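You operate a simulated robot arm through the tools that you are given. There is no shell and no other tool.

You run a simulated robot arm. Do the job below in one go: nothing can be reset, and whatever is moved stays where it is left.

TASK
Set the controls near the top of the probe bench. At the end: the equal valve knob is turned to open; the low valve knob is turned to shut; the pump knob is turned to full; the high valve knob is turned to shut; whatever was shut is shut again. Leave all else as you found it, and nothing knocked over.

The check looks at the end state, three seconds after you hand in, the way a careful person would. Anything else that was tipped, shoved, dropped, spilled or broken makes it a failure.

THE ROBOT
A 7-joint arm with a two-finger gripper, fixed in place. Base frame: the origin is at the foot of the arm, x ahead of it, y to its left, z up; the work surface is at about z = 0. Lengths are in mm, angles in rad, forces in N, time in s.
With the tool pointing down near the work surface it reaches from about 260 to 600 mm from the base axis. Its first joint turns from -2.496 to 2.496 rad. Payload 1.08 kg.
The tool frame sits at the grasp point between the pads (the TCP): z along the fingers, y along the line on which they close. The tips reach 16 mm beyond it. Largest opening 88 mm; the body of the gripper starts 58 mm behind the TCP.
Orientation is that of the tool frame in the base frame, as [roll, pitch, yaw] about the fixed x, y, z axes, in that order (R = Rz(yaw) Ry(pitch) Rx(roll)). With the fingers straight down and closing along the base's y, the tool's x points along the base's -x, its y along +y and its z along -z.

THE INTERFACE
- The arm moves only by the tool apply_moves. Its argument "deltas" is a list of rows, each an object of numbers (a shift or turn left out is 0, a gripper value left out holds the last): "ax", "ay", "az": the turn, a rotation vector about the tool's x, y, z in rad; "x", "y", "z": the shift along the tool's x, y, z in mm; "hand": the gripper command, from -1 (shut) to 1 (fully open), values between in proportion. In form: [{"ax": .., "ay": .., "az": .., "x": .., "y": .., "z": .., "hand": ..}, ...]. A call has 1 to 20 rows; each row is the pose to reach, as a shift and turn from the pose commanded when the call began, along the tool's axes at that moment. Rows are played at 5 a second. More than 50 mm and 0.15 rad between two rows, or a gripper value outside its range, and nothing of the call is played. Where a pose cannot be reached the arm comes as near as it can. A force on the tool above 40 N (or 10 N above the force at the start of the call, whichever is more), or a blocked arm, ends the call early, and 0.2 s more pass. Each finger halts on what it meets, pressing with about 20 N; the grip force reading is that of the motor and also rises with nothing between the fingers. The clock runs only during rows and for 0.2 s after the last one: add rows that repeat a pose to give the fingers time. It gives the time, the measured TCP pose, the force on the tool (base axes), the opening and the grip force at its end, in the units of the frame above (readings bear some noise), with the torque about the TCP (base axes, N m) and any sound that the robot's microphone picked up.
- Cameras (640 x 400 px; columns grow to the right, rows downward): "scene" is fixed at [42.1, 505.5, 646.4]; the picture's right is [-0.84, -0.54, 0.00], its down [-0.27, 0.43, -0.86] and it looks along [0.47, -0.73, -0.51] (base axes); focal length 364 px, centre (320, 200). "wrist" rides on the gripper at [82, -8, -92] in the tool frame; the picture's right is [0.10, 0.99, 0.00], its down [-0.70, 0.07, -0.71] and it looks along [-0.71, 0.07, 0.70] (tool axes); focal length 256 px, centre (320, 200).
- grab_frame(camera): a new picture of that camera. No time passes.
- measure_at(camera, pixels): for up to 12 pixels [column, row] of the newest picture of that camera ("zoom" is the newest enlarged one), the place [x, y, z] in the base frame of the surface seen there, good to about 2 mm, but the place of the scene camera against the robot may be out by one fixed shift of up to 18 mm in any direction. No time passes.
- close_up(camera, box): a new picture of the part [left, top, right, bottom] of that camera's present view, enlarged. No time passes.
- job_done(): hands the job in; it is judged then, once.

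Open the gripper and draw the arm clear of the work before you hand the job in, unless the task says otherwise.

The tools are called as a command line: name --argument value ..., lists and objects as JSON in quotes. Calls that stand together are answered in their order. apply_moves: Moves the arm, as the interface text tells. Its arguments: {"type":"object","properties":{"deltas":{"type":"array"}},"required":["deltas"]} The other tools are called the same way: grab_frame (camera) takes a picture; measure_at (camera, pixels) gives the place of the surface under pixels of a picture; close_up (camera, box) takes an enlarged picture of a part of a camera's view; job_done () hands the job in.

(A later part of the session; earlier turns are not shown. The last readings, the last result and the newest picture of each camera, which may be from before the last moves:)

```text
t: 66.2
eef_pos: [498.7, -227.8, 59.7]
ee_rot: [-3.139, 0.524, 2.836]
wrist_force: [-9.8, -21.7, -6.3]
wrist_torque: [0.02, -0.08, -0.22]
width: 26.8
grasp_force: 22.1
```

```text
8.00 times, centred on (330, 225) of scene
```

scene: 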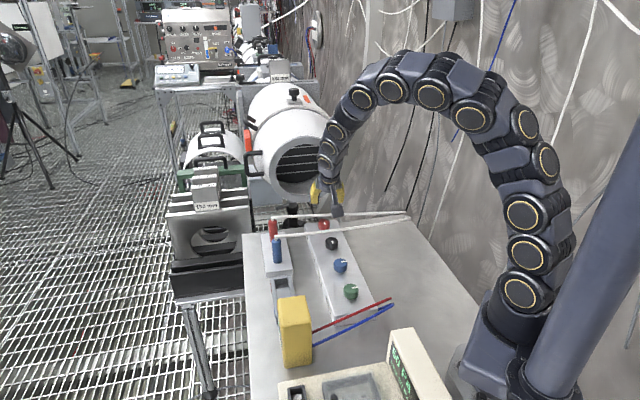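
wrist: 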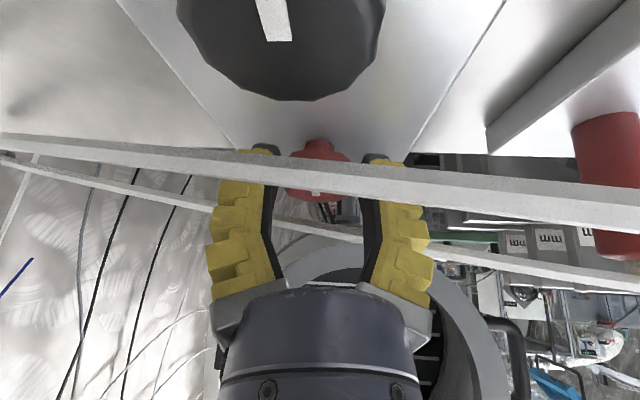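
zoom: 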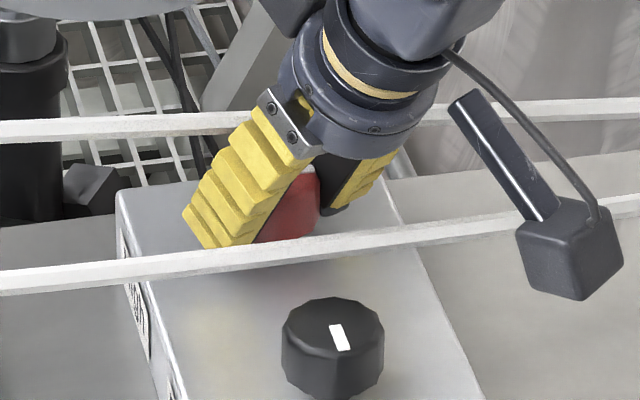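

The mark reads ≈225° (pointing away from labels), i.e. about at its end. I creep a bit more (0.08 rad) to confirm the stop by slip/torque.

apply_moves --deltas '[{"ax": -0.0133, "az": -0.0231, "y": -0.13}, {"ax": -0.0267, "az": -0.0462, "y": -0.27}, {"ax": -0.04, "az": -0.0693, "y": -0.4}, {"ax": -0.04, "az": -0.0693, "y": -0.4}]'

close_up --camera "wrist" --box '[240, 120, 400, 240]'

```text
t: 67.2
eef_pos: [499.7, -228.4, 60.4]
ee_rot: [-3.14, 0.527, 2.913]
wrist_force: [-10.4, -20.8, -0.2]
wrist_torque: [-0.1, -0.11, -0.29]
width: 26.1
grasp_force: 22.2
```

```text
3.33 times, centred on (320, 180) of wrist
```

zoom: 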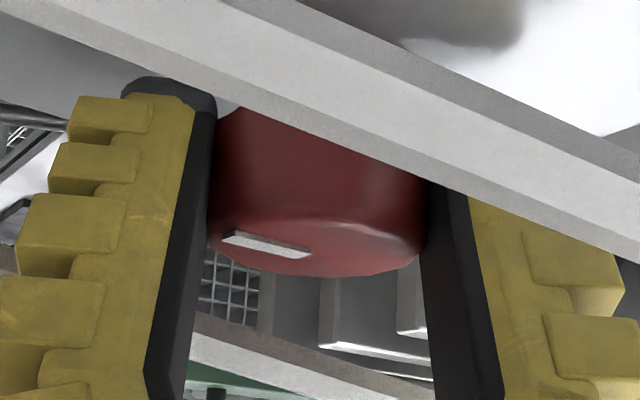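

Torque −0.29 N·m and the mark lagging slightly: the stop is reached. Before opening, I check the left finger's distance from the red tube, since the gripper is now at a larger angle.

grab_frame --camera "wrist"

close_up --camera "scene" --box '[290, 195, 370, 245]'

```text
taken
```

wrist: 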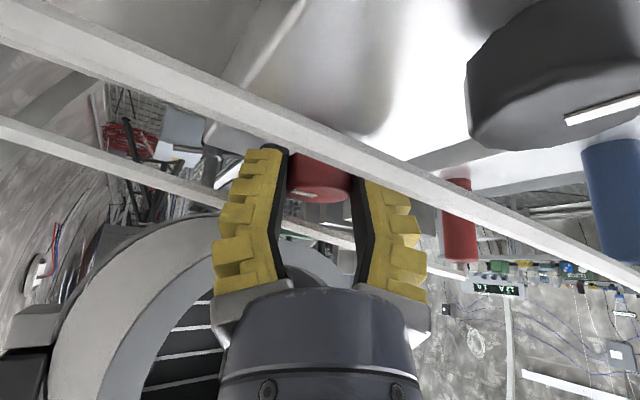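

```text
8.00 times, centred on (330, 220) of scene
```

zoom: 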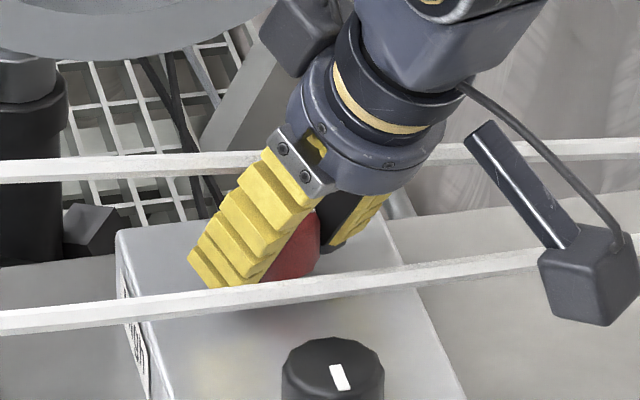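

I measure the tube's points on both sides of the left finger to compute the clearance.

measure_at --camera "wrist" --pixels '[[150, 172], [190, 186], [215, 196], [295, 222], [320, 230], [340, 236], [262, 160], [225, 210], [262, 185], [245, 155]]'

```text
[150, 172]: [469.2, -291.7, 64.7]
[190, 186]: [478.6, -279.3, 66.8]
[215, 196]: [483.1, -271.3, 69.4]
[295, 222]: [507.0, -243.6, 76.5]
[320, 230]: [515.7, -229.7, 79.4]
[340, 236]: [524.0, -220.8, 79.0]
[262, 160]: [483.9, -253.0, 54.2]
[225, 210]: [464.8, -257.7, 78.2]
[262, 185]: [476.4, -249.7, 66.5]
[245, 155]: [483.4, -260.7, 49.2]
```

Tube points are unchanged from before (not touched), with ~2.6 mm clearance. I open only slightly (33 mm), slip the gripper sideways away from the tube, then retract along the tool axis.

apply_moves --deltas '[{"hand": -0.36}, {"hand": -0.36, "x": 1.7, "z": -1.0}, {"x": 3.5, "z": -2.0}, {"x": 3.5, "z": -10}, {"x": 3.5, "z": -25}, {"x": 3.5, "z": -50}, {"x": 3.5, "z": -85}, {"x": 3.5, "z": -125}]'

grab_frame --camera "wrist"

grab_frame --camera "scene"

close_up --camera "scene" --box '[250, 205, 410, 315]'

```text
t: 69.0
eef_pos: [433.2, -210.1, 166.3]
ee_rot: [3.14, 0.524, 2.916]
wrist_force: [0.7, 0.4, 0.8]
wrist_torque: [-0.01, 0.02, -0.01]
width: 32.8
grasp_force: 3.5
```

```text
taken
```

wrist: 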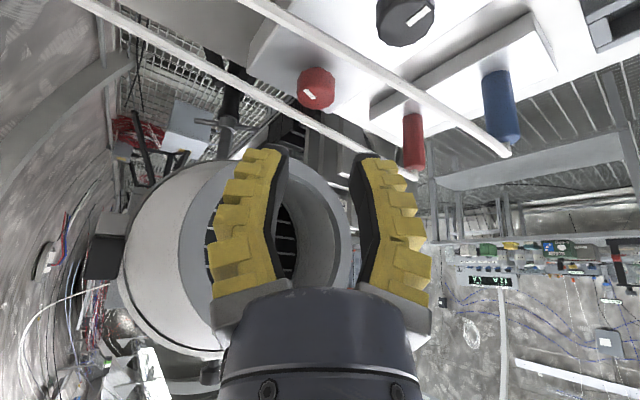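

```text
taken
```

scene: 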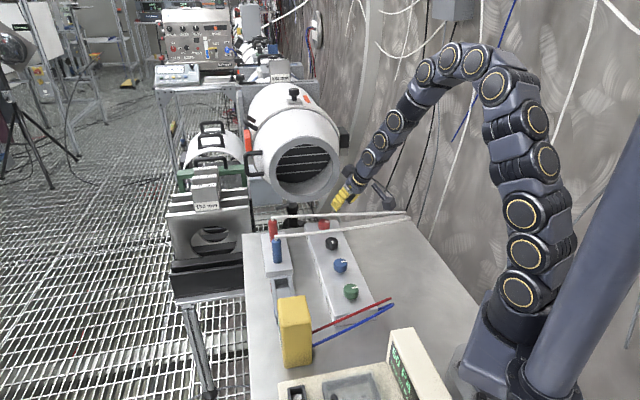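

```text
3.64 times, centred on (330, 260) of scene
```

zoom: 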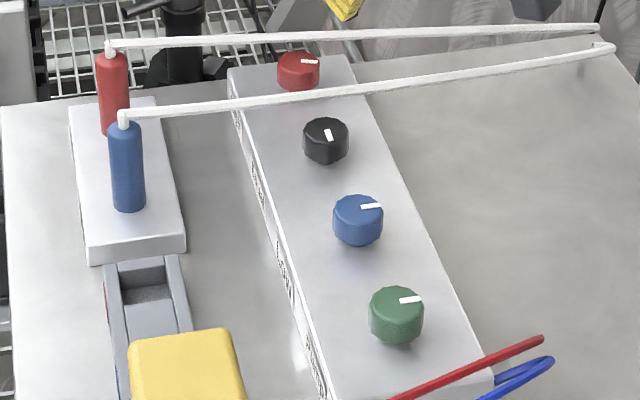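

All four pointers visible: red and blue point away, black along. I zoom to compare exact pointer angles.

close_up --camera "scene" --box '[312, 216, 338, 232]'

close_up --camera "scene" --box '[322, 234, 362, 276]'

close_up --camera "wrist" --box '[270, 40, 370, 120]'

```text
16.00 times, centred on (325, 224) of scene
```

zoom: 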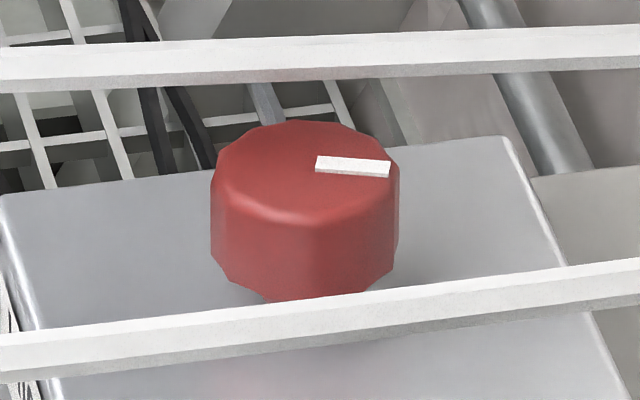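

```text
9.52 times, centred on (342, 255) of scene
```

zoom: 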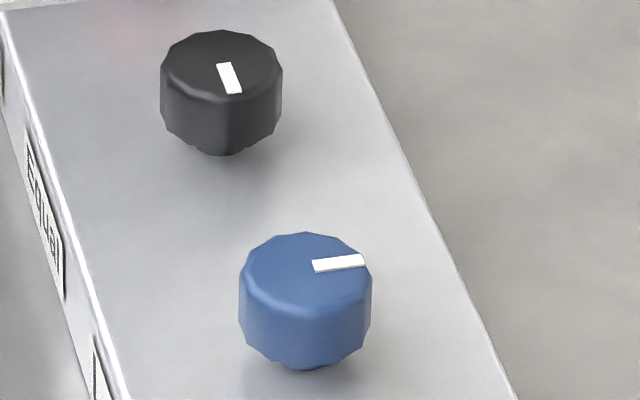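

```text
5.00 times, centred on (320, 80) of wrist
```

zoom: 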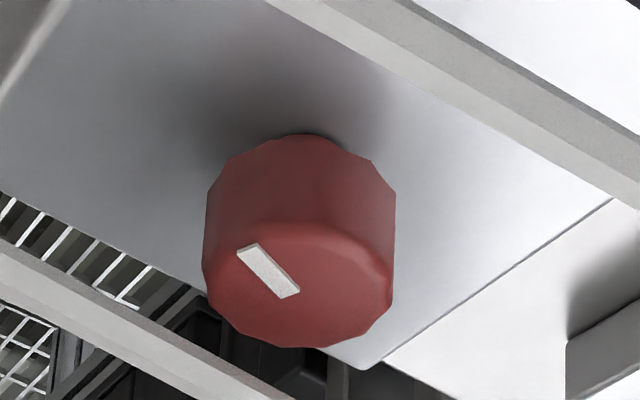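

Tubes are unmoved. By projection, black is at ~134° and blue at ~224.5° as wanted, but red's mark slopes the other way (≈206°), so it is ~18° short. I move back to a hover over red at yaw 136° for one more stroke.

apply_moves --deltas '[{"ax": 0.0676, "az": 0.117, "x": -3, "y": 8.3, "z": 2.6, "hand": -0.2}, {"ax": 0.1353, "az": 0.2343, "x": -6.1, "y": 16.5, "z": 5.2}, {"ax": 0.2029, "az": 0.3514, "x": -9.2, "y": 24.8, "z": 7.7}, {"ax": 0.2705, "az": 0.4685, "x": -12.2, "y": 33, "z": 10.3}, {"ax": 0.2705, "az": 0.4685, "x": -12.2, "y": 33, "z": 10.3}]'

close_up --camera "wrist" --box '[270, 40, 370, 120]'

```text
t: 70.2
eef_pos: [458.0, -182.6, 162.9]
ee_rot: [-3.141, 0.524, 2.372]
wrist_force: [0.1, 0.5, 0.5]
wrist_torque: [0.0, 0.01, 0.0]
width: 40.2
grasp_force: 3.4
```

```text
5.00 times, centred on (320, 80) of wrist
```

zoom: 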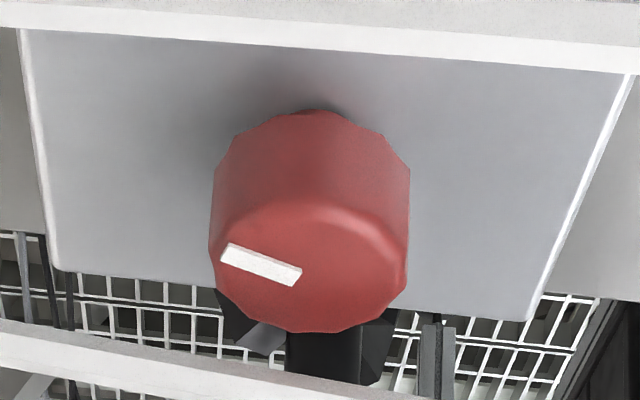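

measure_at --camera "zoom" --pixels '[[213, 260], [404, 268], [320, 328], [315, 208], [230, 305], [390, 222], [392, 310], [228, 222], [310, 265], [100, 345], [300, 385], [200, 365]]'

```text
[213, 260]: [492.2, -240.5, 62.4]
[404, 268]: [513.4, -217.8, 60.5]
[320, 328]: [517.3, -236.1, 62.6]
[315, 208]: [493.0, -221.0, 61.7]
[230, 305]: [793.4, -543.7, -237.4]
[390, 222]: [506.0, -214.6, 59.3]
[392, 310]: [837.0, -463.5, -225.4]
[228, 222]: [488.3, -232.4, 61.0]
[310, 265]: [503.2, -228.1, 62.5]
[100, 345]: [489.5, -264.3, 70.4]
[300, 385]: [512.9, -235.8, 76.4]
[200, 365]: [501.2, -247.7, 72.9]
```

I advance along the tool axis again to the red knob (120 mm), slowing at the end.

apply_moves --deltas '[{"z": 35, "y": -0.2}, {"z": 65, "y": -0.4}, {"z": 85, "y": -0.4}, {"z": 98, "y": -0.4}, {"z": 108, "y": -0.4}, {"z": 115, "y": -0.4}, {"z": 119.8, "y": -0.4}, {"z": 119.8, "y": -0.4}]'

close_up --camera "wrist" --box '[240, 120, 400, 240]'

close_up --camera "scene" --box '[290, 195, 370, 245]'

```text
t: 72.0
eef_pos: [501.5, -224.0, 59.2]
ee_rot: [3.141, 0.524, 2.376]
wrist_force: [0.0, 0.2, 0.7]
wrist_torque: [0.02, -0.02, 0.04]
width: 40.2
grasp_force: 3.4
```

```text
3.33 times, centred on (320, 180) of wrist
```

zoom: 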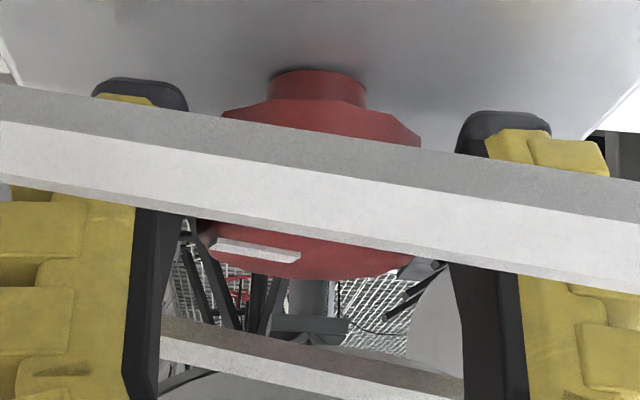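

```text
8.00 times, centred on (330, 220) of scene
```

zoom: 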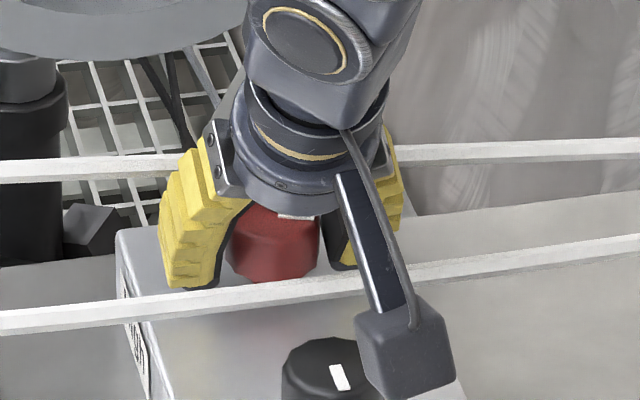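

Centred again. I close and rotate counter-clockwise 0.35 rad, then compare the mark.

apply_moves --deltas '[{"hand": -1}, {"hand": -1}, {"hand": -1}]'

close_up --camera "wrist" --box '[240, 120, 400, 240]'

apply_moves --deltas '[{"ax": -0.025, "az": -0.0433, "y": -0.25}, {"ax": -0.05, "az": -0.0866, "y": -0.5, "x": -0.02}, {"ax": -0.075, "az": -0.13, "y": -0.75, "x": -0.05, "z": 0.02}, {"ax": -0.1, "az": -0.1732, "y": -0.99, "x": -0.09, "z": 0.05}, {"ax": -0.125, "az": -0.2165, "y": -1.24, "x": -0.13, "z": 0.08}, {"ax": -0.15, "az": -0.2598, "y": -1.48, "x": -0.19, "z": 0.11}, {"ax": -0.175, "az": -0.3031, "y": -1.71, "x": -0.26, "z": 0.15}, {"ax": -0.175, "az": -0.3031, "y": -1.71, "x": -0.26, "z": 0.15}]'

close_up --camera "wrist" --box '[240, 120, 400, 240]'

```text
t: 72.8
eef_pos: [500.7, -223.4, 59.4]
ee_rot: [-3.14, 0.524, 2.374]
wrist_force: [-9.6, -4.4, 10.9]
wrist_torque: [-0.16, -0.04, -0.1]
width: 28.6
grasp_force: 22.2
```

```text
3.33 times, centred on (320, 180) of wrist
```

zoom: 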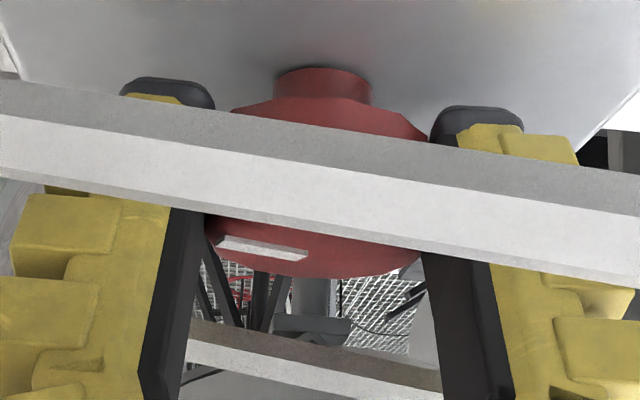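

```text
t: 74.6
eef_pos: [499.1, -227.4, 59.1]
ee_rot: [-3.141, 0.524, 2.726]
wrist_force: [-5.6, -17.9, 2.2]
wrist_torque: [0.02, 0.27, -0.13]
width: 27.3
grasp_force: 21.8
```

```text
3.33 times, centred on (320, 180) of wrist
```

zoom: 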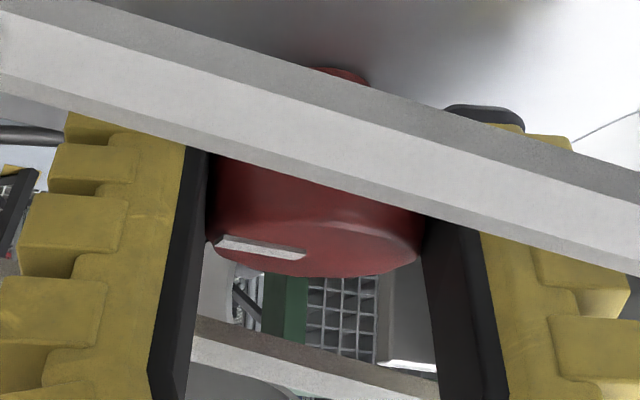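

The knob followed by ~20°. I creep another 0.1 rad to find the stop.

apply_moves --deltas '[{"ax": -0.0167, "az": -0.0289, "y": -0.17}, {"ax": -0.0333, "az": -0.0577, "y": -0.33}, {"ax": -0.05, "az": -0.0866, "y": -0.5, "x": -0.02}, {"ax": -0.05, "az": -0.0866, "y": -0.5, "x": -0.02}]'

close_up --camera "wrist" --box '[240, 120, 400, 240]'

close_up --camera "scene" --box '[310, 205, 350, 235]'

```text
t: 75.6
eef_pos: [499.8, -228.4, 58.3]
ee_rot: [-3.141, 0.525, 2.823]
wrist_force: [-10.9, -16.2, 0.5]
wrist_torque: [-0.03, -0.12, -0.28]
width: 27.7
grasp_force: 21.9
```

```text
3.33 times, centred on (320, 180) of wrist
```

zoom: 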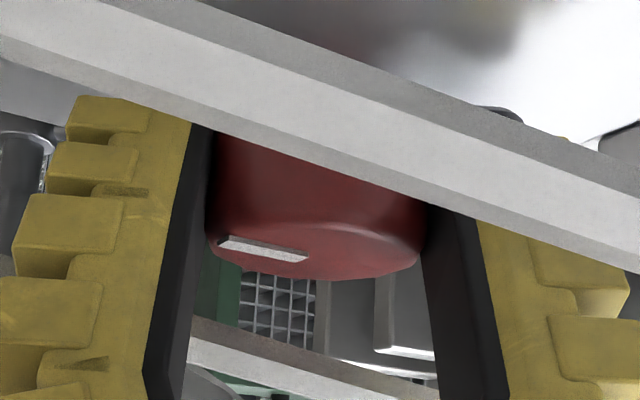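

```text
13.33 times, centred on (330, 220) of scene
```

zoom: 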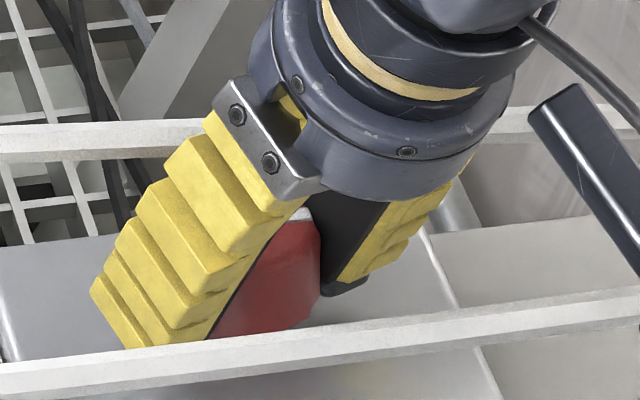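

I suspect the earlier shortfall came from dragging the knob when I slid sideways with a barely opened gripper. I zoom on the red mark now while still gripping.

close_up --camera "scene" --box '[320, 215, 336, 227]'

```text
16.00 times, centred on (328, 221) of scene
```

zoom: 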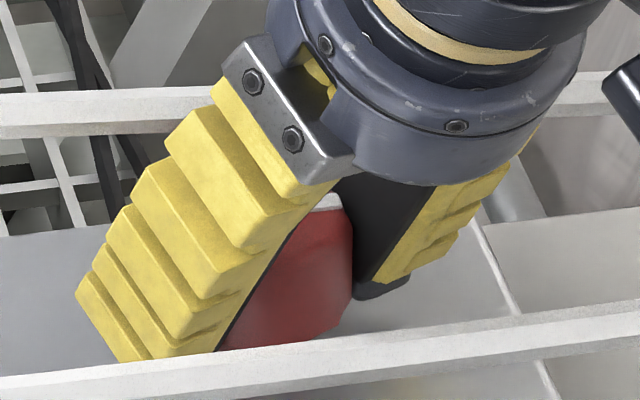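

The mark's edge slopes −0.14, matching ~225°: it is at the stop. Now I open to ~37 mm with no other motion and re-check.

apply_moves --deltas '[{"hand": -0.27}, {"hand": -0.27}]'

close_up --camera "wrist" --box '[240, 120, 400, 240]'

close_up --camera "scene" --box '[320, 215, 336, 227]'

```text
t: 76.2
eef_pos: [499.5, -224.9, 59.7]
ee_rot: [-3.139, 0.524, 2.826]
wrist_force: [0.9, -0.5, 0.1]
wrist_torque: [0.0, 0.01, 0.02]
width: 36.7
grasp_force: 3.2
```

```text
3.33 times, centred on (320, 180) of wrist
```

zoom: 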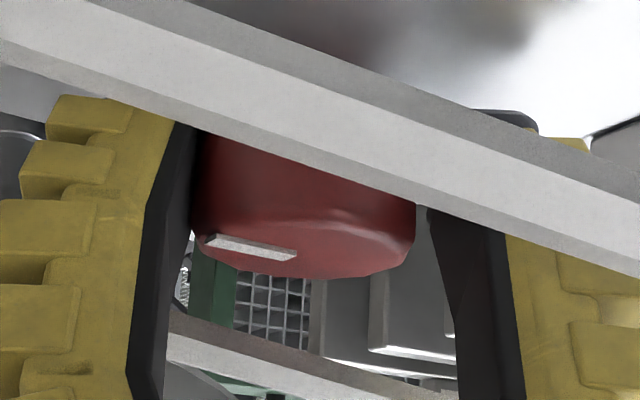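

```text
16.00 times, centred on (328, 221) of scene
```

zoom: 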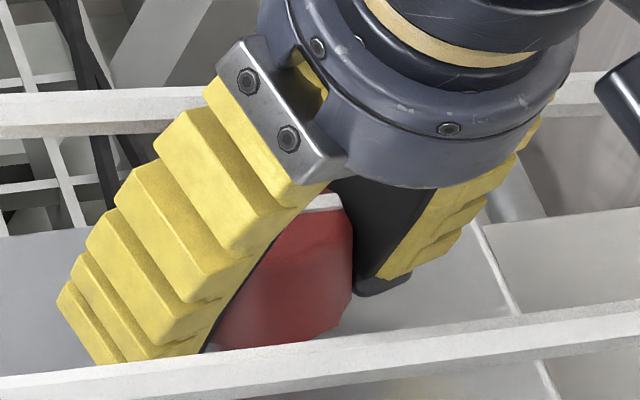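

The mark stayed at its position. The left finger nearly touches the knob, so I centre by −1.2 mm in y, then rotate the open gripper clockwise a little (away from the tube), then check.

apply_moves --deltas '[{"y": -0.6}, {"y": -1.2}, {"y": -1.2}]'

close_up --camera "wrist" --box '[240, 120, 400, 240]'

```text
t: 77.0
eef_pos: [499.3, -227.4, 59.0]
ee_rot: [3.14, 0.522, 2.824]
wrist_force: [0.0, -1.0, 0.1]
wrist_torque: [-0.03, -0.02, 0.05]
width: 36.6
grasp_force: 3.5
```

```text
3.33 times, centred on (320, 180) of wrist
```

zoom: 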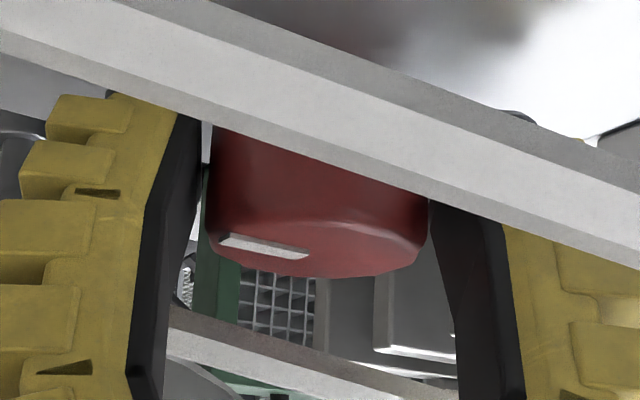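

Now there are gaps on both sides (10 px left, 4 px right). I re-centre by +0.4 mm and retract straight along the tool axis.

apply_moves --deltas '[{"y": 0.4}, {"y": 0.4, "z": -5}, {"y": 0.4, "z": -12}, {"y": 0.4, "z": -22}, {"y": 0.4, "z": -40}, {"y": 0.4, "z": -70}, {"y": 0.4, "z": -110}]'

close_up --camera "scene" --box '[312, 216, 338, 232]'

close_up --camera "scene" --box '[250, 205, 410, 315]'

```text
t: 78.6
eef_pos: [446.6, -209.1, 154.9]
ee_rot: [3.139, 0.523, 2.825]
wrist_force: [-0.3, 0.3, -0.9]
wrist_torque: [0.02, -0.01, -0.01]
width: 36.9
grasp_force: 3.4
```

```text
16.00 times, centred on (325, 224) of scene
```

zoom: 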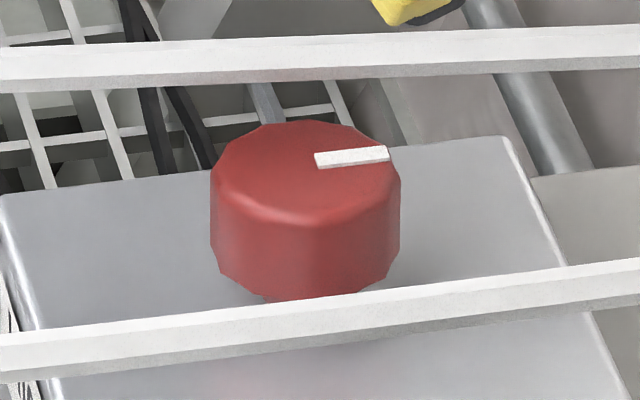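

```text
3.64 times, centred on (330, 260) of scene
```

zoom: 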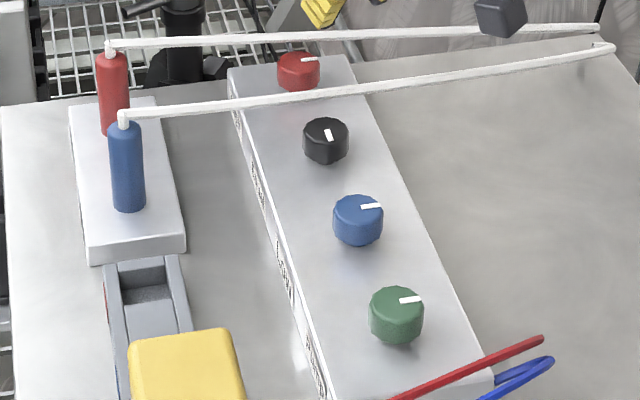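

Red's mark slope is now −0.125, matching 224.5°, and tubes are unmoved. Next the Pump (green): I straighten the tool and move above it at yaw 188°.

apply_moves --deltas '[{"ay": 0.13, "z": -10}, {"ay": 0.26, "z": -15}, {"ay": 0.39, "z": -15}, {"ay": 0.5236, "z": -15}, {"ay": 0.5236, "z": -15}]'

apply_moves --deltas '[{"x": 26, "y": 17, "az": -0.065, "hand": -0.12}, {"x": 52, "y": 35, "az": -0.13}, {"x": 78, "y": 53, "az": -0.195}, {"x": 104, "y": 71, "az": -0.26}, {"x": 130, "y": 88, "az": -0.325}, {"x": 156, "y": 106, "az": -0.39}, {"x": 178.4, "y": 121.2, "az": -0.455}, {"x": 178.4, "y": 121.2, "az": -0.455}]'

grab_frame --camera "wrist"

grab_frame --camera "scene"

```text
t: 79.8
eef_pos: [439.5, -206.8, 166.6]
ee_rot: [-3.141, -0.001, 2.825]
wrist_force: [0.0, 0.9, 0.1]
wrist_torque: [-0.02, -0.01, 0.0]
width: 36.9
grasp_force: 3.9
```

```text
t: 81.6
eef_pos: [307.1, -36.4, 168.4]
ee_rot: [3.141, -0.001, -3.003]
wrist_force: [-0.1, 0.3, -0.3]
wrist_torque: [-0.01, 0.01, 0.01]
width: 43.5
grasp_force: 2.9
```

```text
taken
```

wrist: 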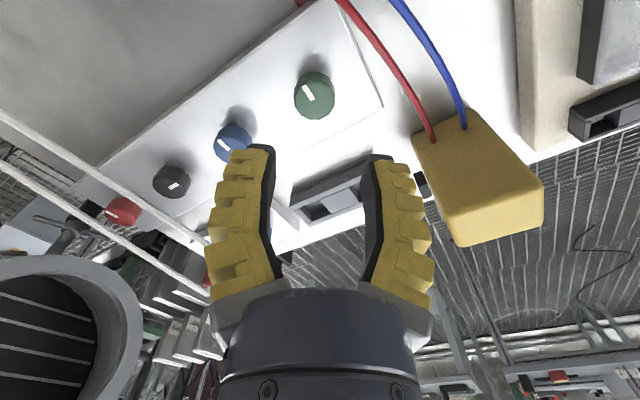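

```text
taken
```

scene: 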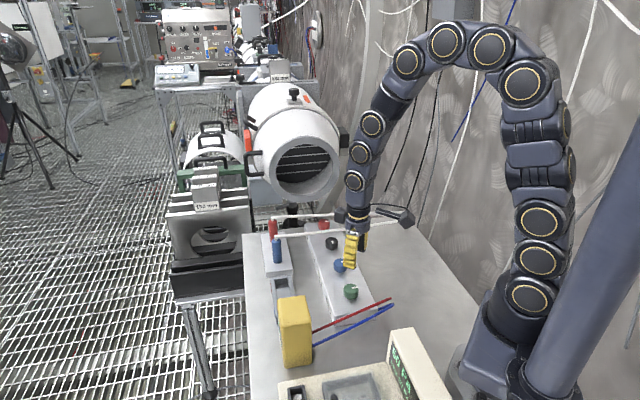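

The green knob is at (313,95). I zoom in to measure its centre.

close_up --camera "wrist" --box '[275, 60, 355, 130]'

```text
5.71 times, centred on (315, 95) of wrist
```

zoom: 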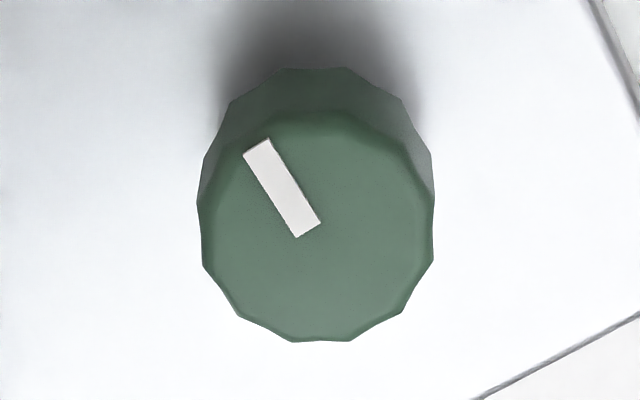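

measure_at --camera "zoom" --pixels '[[200, 230], [432, 230], [318, 338], [318, 118], [238, 312], [400, 312], [222, 155], [412, 155], [317, 228]]'

measure_at --camera "wrist" --pixels '[[360, 20], [385, 52], [410, 90], [430, 130], [345, 3], [405, 5], [440, 60], [300, 3], [425, 145], [420, 185]]'

```text
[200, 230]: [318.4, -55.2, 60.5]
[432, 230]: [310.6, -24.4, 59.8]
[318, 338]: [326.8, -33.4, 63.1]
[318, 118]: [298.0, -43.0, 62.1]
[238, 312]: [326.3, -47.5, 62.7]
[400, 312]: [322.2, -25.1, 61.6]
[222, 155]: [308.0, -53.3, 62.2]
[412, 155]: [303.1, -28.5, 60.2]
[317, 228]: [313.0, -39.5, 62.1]
```

```text
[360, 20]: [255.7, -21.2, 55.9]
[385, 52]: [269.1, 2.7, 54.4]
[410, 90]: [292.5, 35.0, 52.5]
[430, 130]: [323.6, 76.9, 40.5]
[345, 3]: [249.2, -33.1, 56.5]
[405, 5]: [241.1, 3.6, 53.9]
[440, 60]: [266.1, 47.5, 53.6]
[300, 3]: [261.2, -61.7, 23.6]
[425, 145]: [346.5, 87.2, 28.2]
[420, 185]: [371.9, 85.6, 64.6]
```

Green centre ≈ (314.3,-38.9), and the leads are ~58 mm away at z<57. I shift and descend to z≈55.5.

apply_moves --deltas '[{"x": -6.6, "y": -3.4, "z": 10}, {"x": -6.6, "y": -3.4, "z": 50}, {"x": -6.6, "y": -3.4, "z": 85}, {"x": -6.6, "y": -3.4, "z": 100}, {"x": -6.6, "y": -3.4, "z": 108}, {"x": -6.6, "y": -3.4, "z": 112}, {"x": -6.6, "y": -3.4, "z": 112}]'

close_up --camera "wrist" --box '[220, 80, 420, 230]'

```text
t: 83.2
eef_pos: [313.9, -38.5, 56.3]
ee_rot: [-3.141, 0.001, -3.004]
wrist_force: [0.2, 0.6, 0.0]
wrist_torque: [-0.01, 0.02, 0.04]
width: 43.4
grasp_force: 3.6
```

```text
2.67 times, centred on (320, 155) of wrist
```

zoom: 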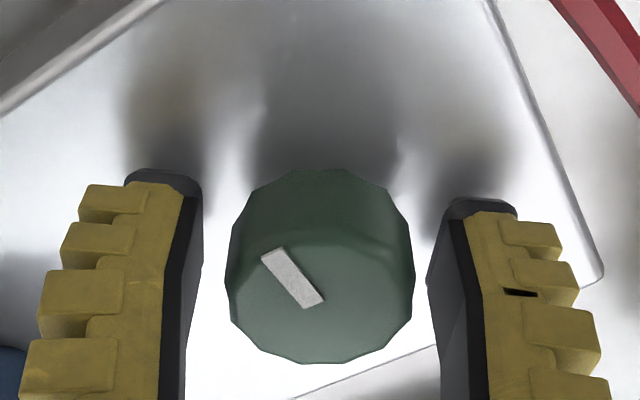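

Nearly centred. I close and turn clockwise by 0.3 rad first.

apply_moves --deltas '[{"y": 0.4}, {"y": 0.4, "hand": -1}, {"y": 0.4, "hand": -1}, {"y": 0.4, "hand": -1}, {"y": 0.4, "az": 0.06}, {"y": 0.4, "az": 0.12}, {"y": 0.4, "az": 0.18}, {"y": 0.4, "az": 0.24}, {"y": 0.4, "az": 0.3}, {"y": 0.4, "az": 0.3}]'

close_up --camera "wrist" --box '[220, 80, 420, 230]'

close_up --camera "scene" --box '[310, 250, 400, 320]'

```text
t: 85.4
eef_pos: [314.7, -38.0, 54.7]
ee_rot: [3.141, 0.002, 2.977]
wrist_force: [-0.9, -31.7, 9.3]
wrist_torque: [-0.34, 0.13, 0.03]
width: 28.1
grasp_force: 22.1
```

```text
2.67 times, centred on (320, 155) of wrist
```

zoom: 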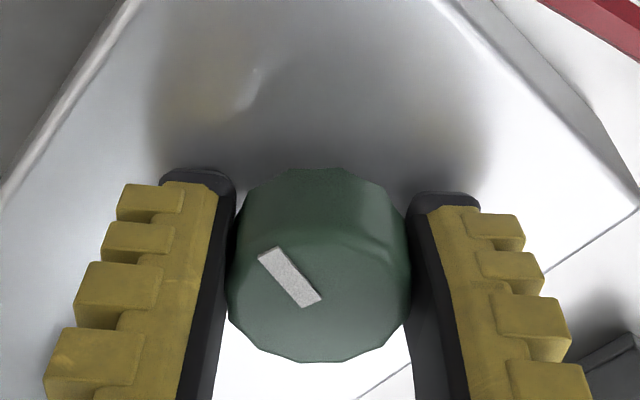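

```text
5.71 times, centred on (355, 285) of scene
```

zoom: 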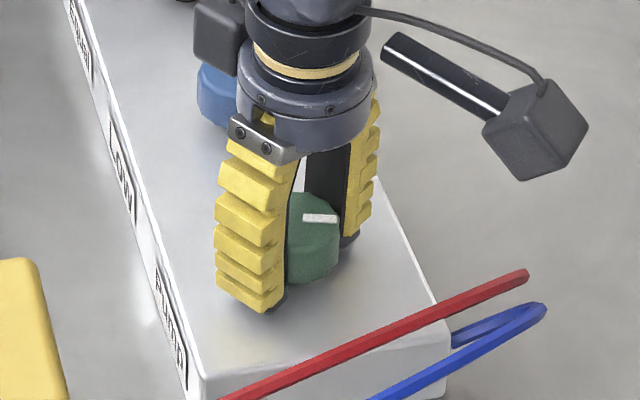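

The pump knob follows. I relieve the side force a little and continue clockwise 0.9 rad.

apply_moves --deltas '[{"y": -0.6}, {"y": -0.8, "az": 0.075}, {"y": -0.8, "az": 0.15}, {"y": -0.8, "az": 0.225}, {"y": -0.8, "az": 0.3}, {"y": -0.8, "az": 0.375}, {"y": -0.8, "az": 0.45}, {"y": -0.8, "az": 0.525}, {"y": -0.8, "az": 0.6}, {"y": -0.8, "az": 0.675}, {"y": -0.8, "az": 0.75}, {"y": -0.8, "az": 0.825}, {"y": -0.8, "az": 0.9}, {"y": -0.8, "az": 0.9}]'

close_up --camera "wrist" --box '[220, 80, 420, 230]'

close_up --camera "scene" --box '[310, 250, 400, 320]'

```text
t: 88.4
eef_pos: [314.8, -38.8, 53.8]
ee_rot: [-3.141, -0.002, 2.078]
wrist_force: [-7.8, 14.6, 6.2]
wrist_torque: [0.14, 0.12, -0.01]
width: 26.1
grasp_force: 22.1
```

```text
2.67 times, centred on (320, 155) of wrist
```

zoom: 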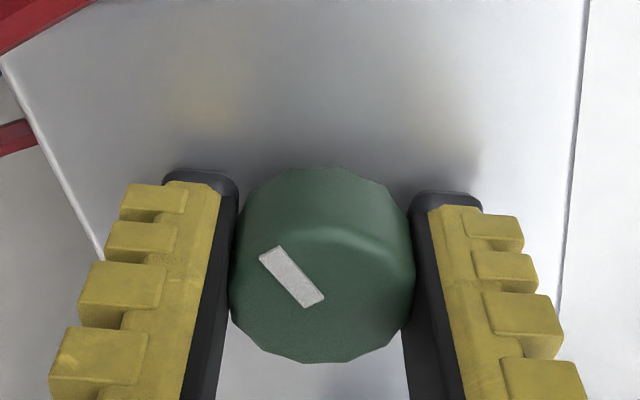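

```text
5.71 times, centred on (355, 285) of scene
```

zoom: 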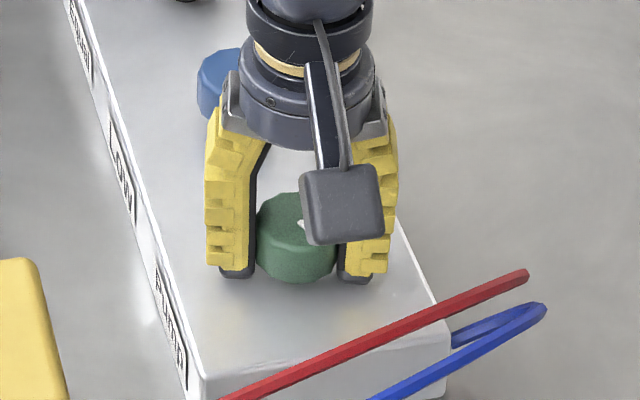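

69° so far and still following. I continue clockwise in fine steps toward 90° and beyond, watching the torque for a stop.

apply_moves --deltas '[{"az": 0.06}, {"az": 0.12}, {"az": 0.18}, {"az": 0.24}, {"az": 0.3}, {"az": 0.36}, {"az": 0.42}, {"az": 0.42}]'

close_up --camera "wrist" --box '[220, 80, 420, 230]'

close_up --camera "scene" --box '[310, 250, 400, 320]'

```text
t: 90.2
eef_pos: [314.6, -40.0, 54.3]
ee_rot: [-3.14, -0.001, 1.659]
wrist_force: [-18.9, -6.6, 11.1]
wrist_torque: [0.03, 0.21, 0.02]
width: 26.4
grasp_force: 22.3
```

```text
2.67 times, centred on (320, 155) of wrist
```

zoom: 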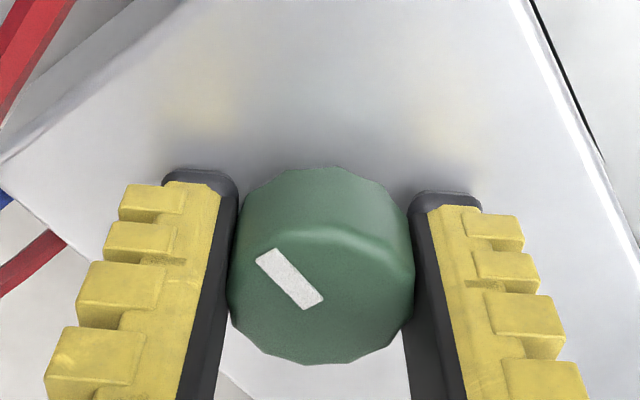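

```text
5.71 times, centred on (355, 285) of scene
```

zoom: 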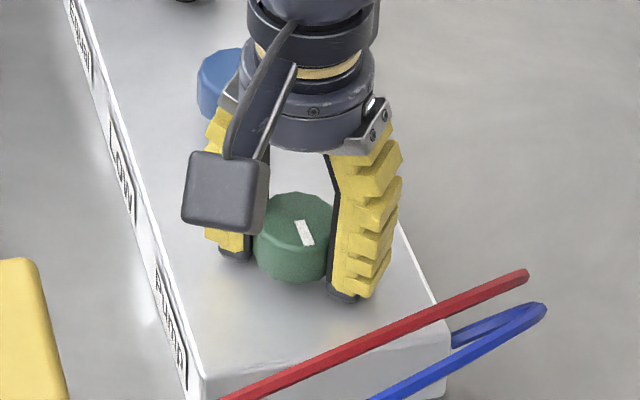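

The mark is now ~89° turned (135°), but there's no clear stop torque yet. I try another 0.17 rad clockwise to see if the knob goes further.

apply_moves --deltas '[{"az": 0.04}, {"az": 0.08}, {"az": 0.12}, {"az": 0.17}, {"az": 0.17}]'

close_up --camera "wrist" --box '[220, 80, 420, 230]'

close_up --camera "scene" --box '[310, 250, 400, 320]'

```text
t: 91.4
eef_pos: [315.0, -39.9, 53.9]
ee_rot: [-3.139, -0.002, 1.489]
wrist_force: [-27.1, -2.0, -4.1]
wrist_torque: [-0.07, 0.0, 0.02]
width: 26.0
grasp_force: 21.7
```

```text
2.67 times, centred on (320, 155) of wrist
```

zoom: 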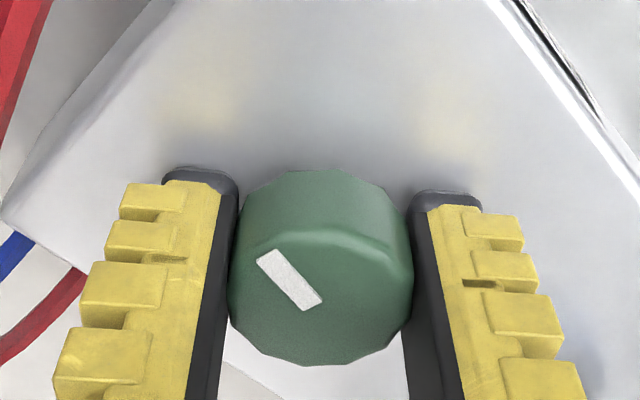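

```text
5.71 times, centred on (355, 285) of scene
```

zoom: 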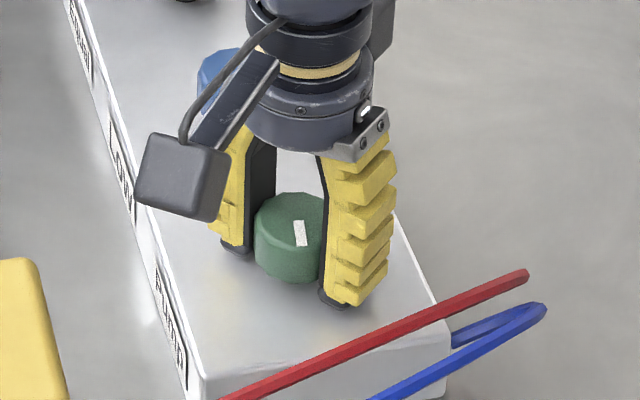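

The pump knob goes beyond 90° (mark ≈129° now), so its range is larger. I release, rotate the open gripper back counter-clockwise, and re-grasp for another clockwise stroke.

apply_moves --deltas '[{"hand": -0.12}, {"hand": -0.12}, {"hand": -0.12}]'

close_up --camera "wrist" --box '[220, 80, 420, 230]'

close_up --camera "scene" --box '[330, 270, 370, 310]'

close_up --camera "scene" --box '[380, 325, 450, 400]'

```text
t: 92.2
eef_pos: [316.2, -39.8, 55.0]
ee_rot: [3.141, 0.002, 1.488]
wrist_force: [-0.7, -1.2, 1.3]
wrist_torque: [0.0, -0.02, -0.01]
width: 43.6
grasp_force: 2.6
```

```text
2.67 times, centred on (320, 155) of wrist
```

zoom: 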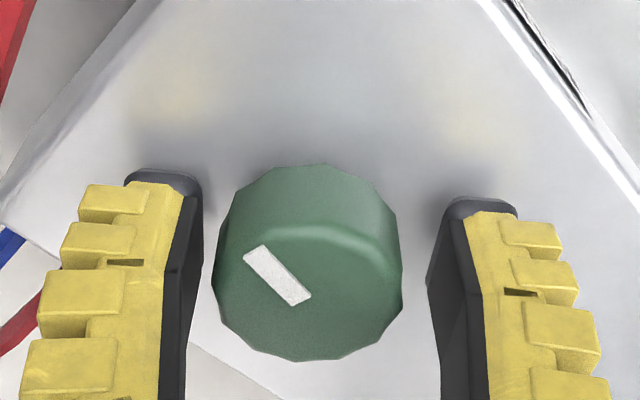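

```text
10.00 times, centred on (350, 290) of scene
```

zoom: 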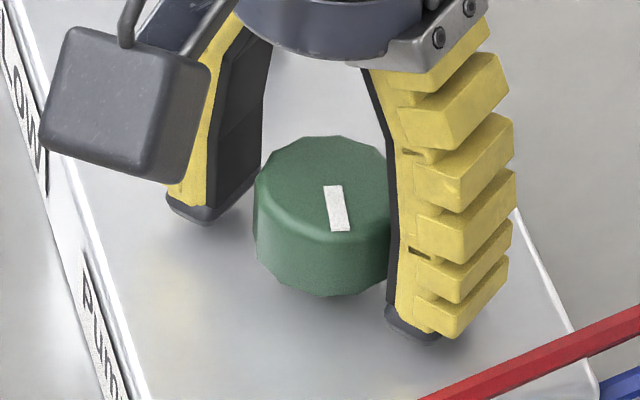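

```text
5.33 times, centred on (415, 362) of scene
```

zoom: 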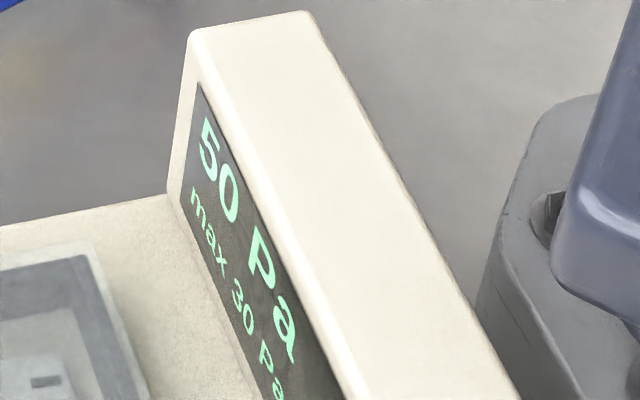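

Mark ≈127°. The knob is ~1 mm toward −y; I correct and rotate the open gripper back counter-clockwise by 1.79 rad.

apply_moves --deltas '[{"y": -1.1}, {"y": -1.1, "az": -0.14}, {"y": -1.1, "az": -0.28}, {"y": -1.1, "az": -0.42}, {"y": -1.1, "az": -0.56}, {"y": -1.1, "az": -0.7}, {"y": -1.1, "az": -0.84}, {"y": -1.1, "az": -0.98}, {"y": -1.1, "az": -1.12}, {"y": -1.1, "az": -1.26}, {"y": -1.1, "az": -1.4}, {"y": -1.1, "az": -1.54}, {"y": -1.1, "az": -1.68}, {"y": -1.1, "az": -1.79}, {"y": -1.1, "az": -1.79}]'

close_up --camera "wrist" --box '[220, 80, 420, 230]'

```text
t: 95.4
eef_pos: [315.0, -39.3, 55.4]
ee_rot: [-3.141, 0.0, -3.002]
wrist_force: [0.3, 0.3, 0.4]
wrist_torque: [-0.03, 0.0, 0.01]
width: 43.3
grasp_force: 3.5
```

```text
2.67 times, centred on (320, 155) of wrist
```

zoom: 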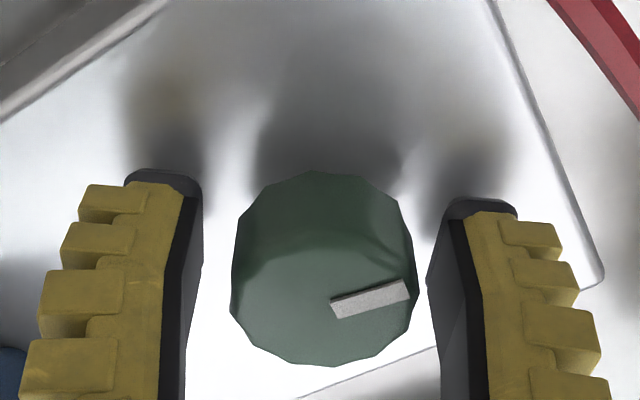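

The knob is ~1.2 mm toward +y now. I correct, close, and turn clockwise 0.6 rad.

apply_moves --deltas '[{"y": 1.2}, {"y": 1.2, "hand": -1}, {"y": 1.2, "hand": -1}, {"y": 1.2, "hand": -1}, {"y": 1.0, "az": 0.06}, {"y": 0.9, "az": 0.12}, {"y": 0.8, "az": 0.18}, {"y": 0.7, "az": 0.24}, {"y": 0.6, "az": 0.3}, {"y": 0.5, "az": 0.36}, {"y": 0.4, "az": 0.42}, {"y": 0.4, "az": 0.48}, {"y": 0.4, "az": 0.54}, {"y": 0.4, "az": 0.6}, {"y": 0.4, "az": 0.6}]'

close_up --camera "wrist" --box '[220, 80, 420, 230]'

close_up --camera "scene" --box '[330, 270, 370, 310]'

```text
t: 98.6
eef_pos: [313.7, -38.9, 55.4]
ee_rot: [3.141, 0.001, 2.681]
wrist_force: [9.0, 13.3, 4.8]
wrist_torque: [0.12, 0.09, 0.0]
width: 25.5
grasp_force: 21.7
```

```text
2.67 times, centred on (320, 155) of wrist
```

zoom: 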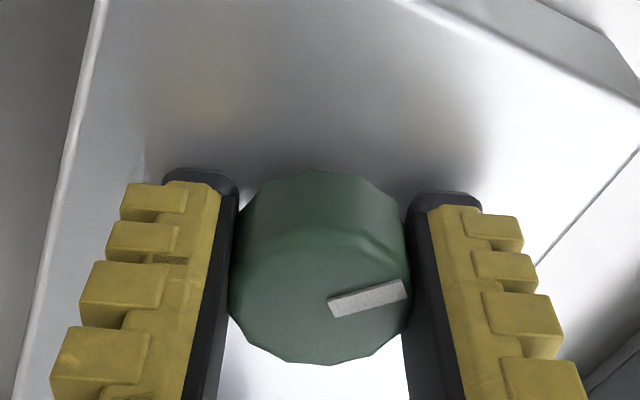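

```text
10.00 times, centred on (350, 290) of scene
```

zoom: 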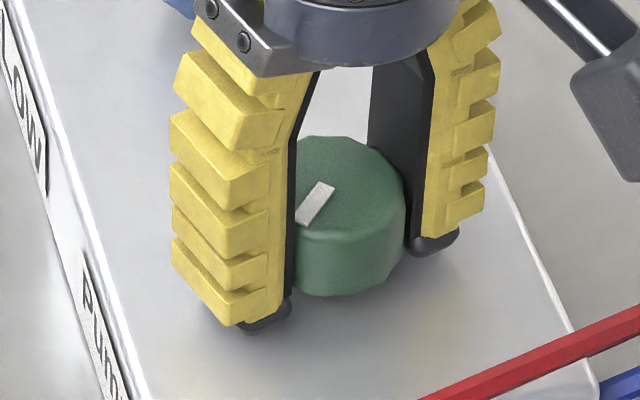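

Still following with no stop (mark ≈93°). I continue clockwise 0.7 rad.

apply_moves --deltas '[{"az": 0.07}, {"az": 0.14}, {"az": 0.21}, {"az": 0.28}, {"az": 0.35}, {"az": 0.42}, {"az": 0.49}, {"az": 0.56}, {"az": 0.63}, {"az": 0.7}, {"az": 0.7}]'

close_up --camera "wrist" --box '[220, 80, 420, 230]'

close_up --camera "scene" --box '[330, 270, 370, 310]'

```text
t: 101.0
eef_pos: [314.9, -40.2, 55.6]
ee_rot: [3.139, 0.002, 1.978]
wrist_force: [22.5, 16.1, -2.5]
wrist_torque: [0.24, 0.11, -0.04]
width: 26.2
grasp_force: 21.9
```

```text
2.67 times, centred on (320, 155) of wrist
```

zoom: 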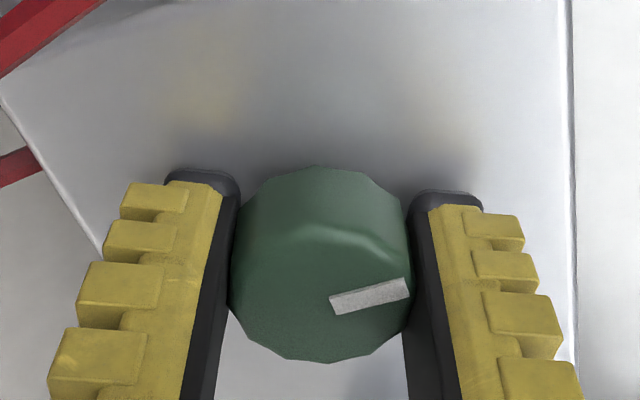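

```text
10.00 times, centred on (350, 290) of scene
```

zoom: 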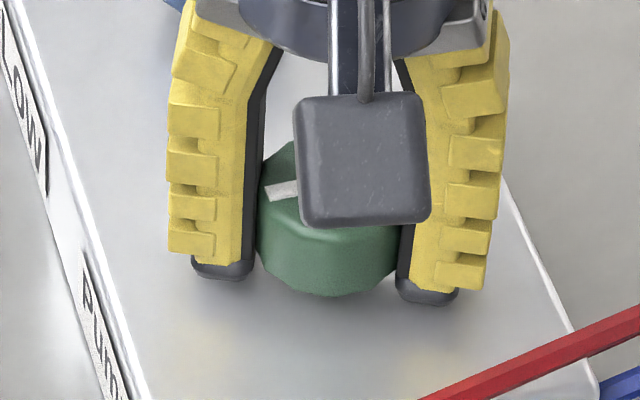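

Mark now ≈54° (nearly pointing to the label side), still no stop. I relieve the side force and continue 0.5 rad.

apply_moves --deltas '[{"y": 0.6}, {"y": 0.8, "az": 0.06}, {"y": 0.8, "az": 0.12}, {"y": 0.8, "az": 0.18}, {"y": 0.8, "az": 0.24}, {"y": 0.8, "az": 0.3}, {"y": 0.8, "az": 0.36}, {"y": 0.8, "az": 0.42}, {"y": 0.8, "az": 0.5}, {"y": 0.8, "az": 0.5}]'

close_up --camera "wrist" --box '[220, 80, 420, 230]'

close_up --camera "scene" --box '[330, 270, 370, 310]'

```text
t: 103.2
eef_pos: [314.3, -39.6, 55.0]
ee_rot: [3.141, 0.0, 1.478]
wrist_force: [11.9, -1.4, 5.3]
wrist_torque: [0.05, -0.01, -0.04]
width: 25.7
grasp_force: 22.4
```

```text
2.67 times, centred on (320, 155) of wrist
```

zoom: 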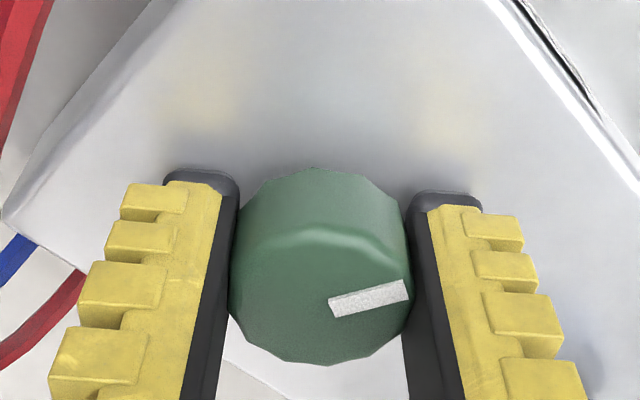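

```text
10.00 times, centred on (350, 290) of scene
```

zoom: 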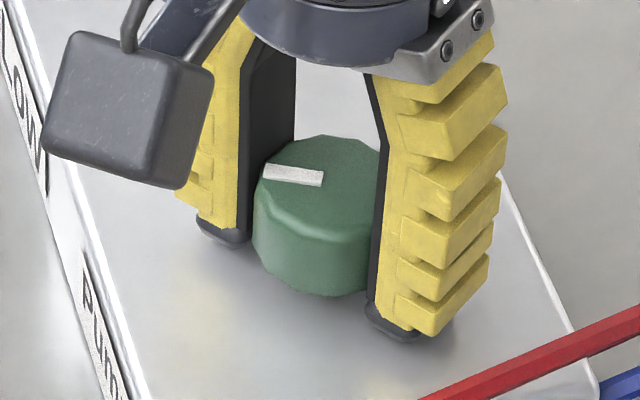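

The pump is at ~206° clockwise from start with no stop yet. I release and rotate back for a third stroke.

apply_moves --deltas '[{"hand": -0.12}, {"hand": -0.12}, {"hand": -0.12}]'

close_up --camera "wrist" --box '[220, 80, 420, 230]'

```text
t: 104.0
eef_pos: [314.1, -39.6, 56.2]
ee_rot: [-3.14, -0.002, 1.479]
wrist_force: [-1.0, 0.7, 0.7]
wrist_torque: [0.03, -0.03, -0.03]
width: 43.4
grasp_force: 3.7
```

```text
2.67 times, centred on (320, 155) of wrist
```

zoom: 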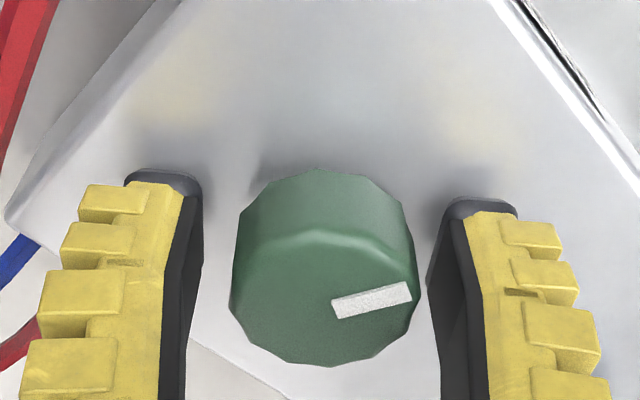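

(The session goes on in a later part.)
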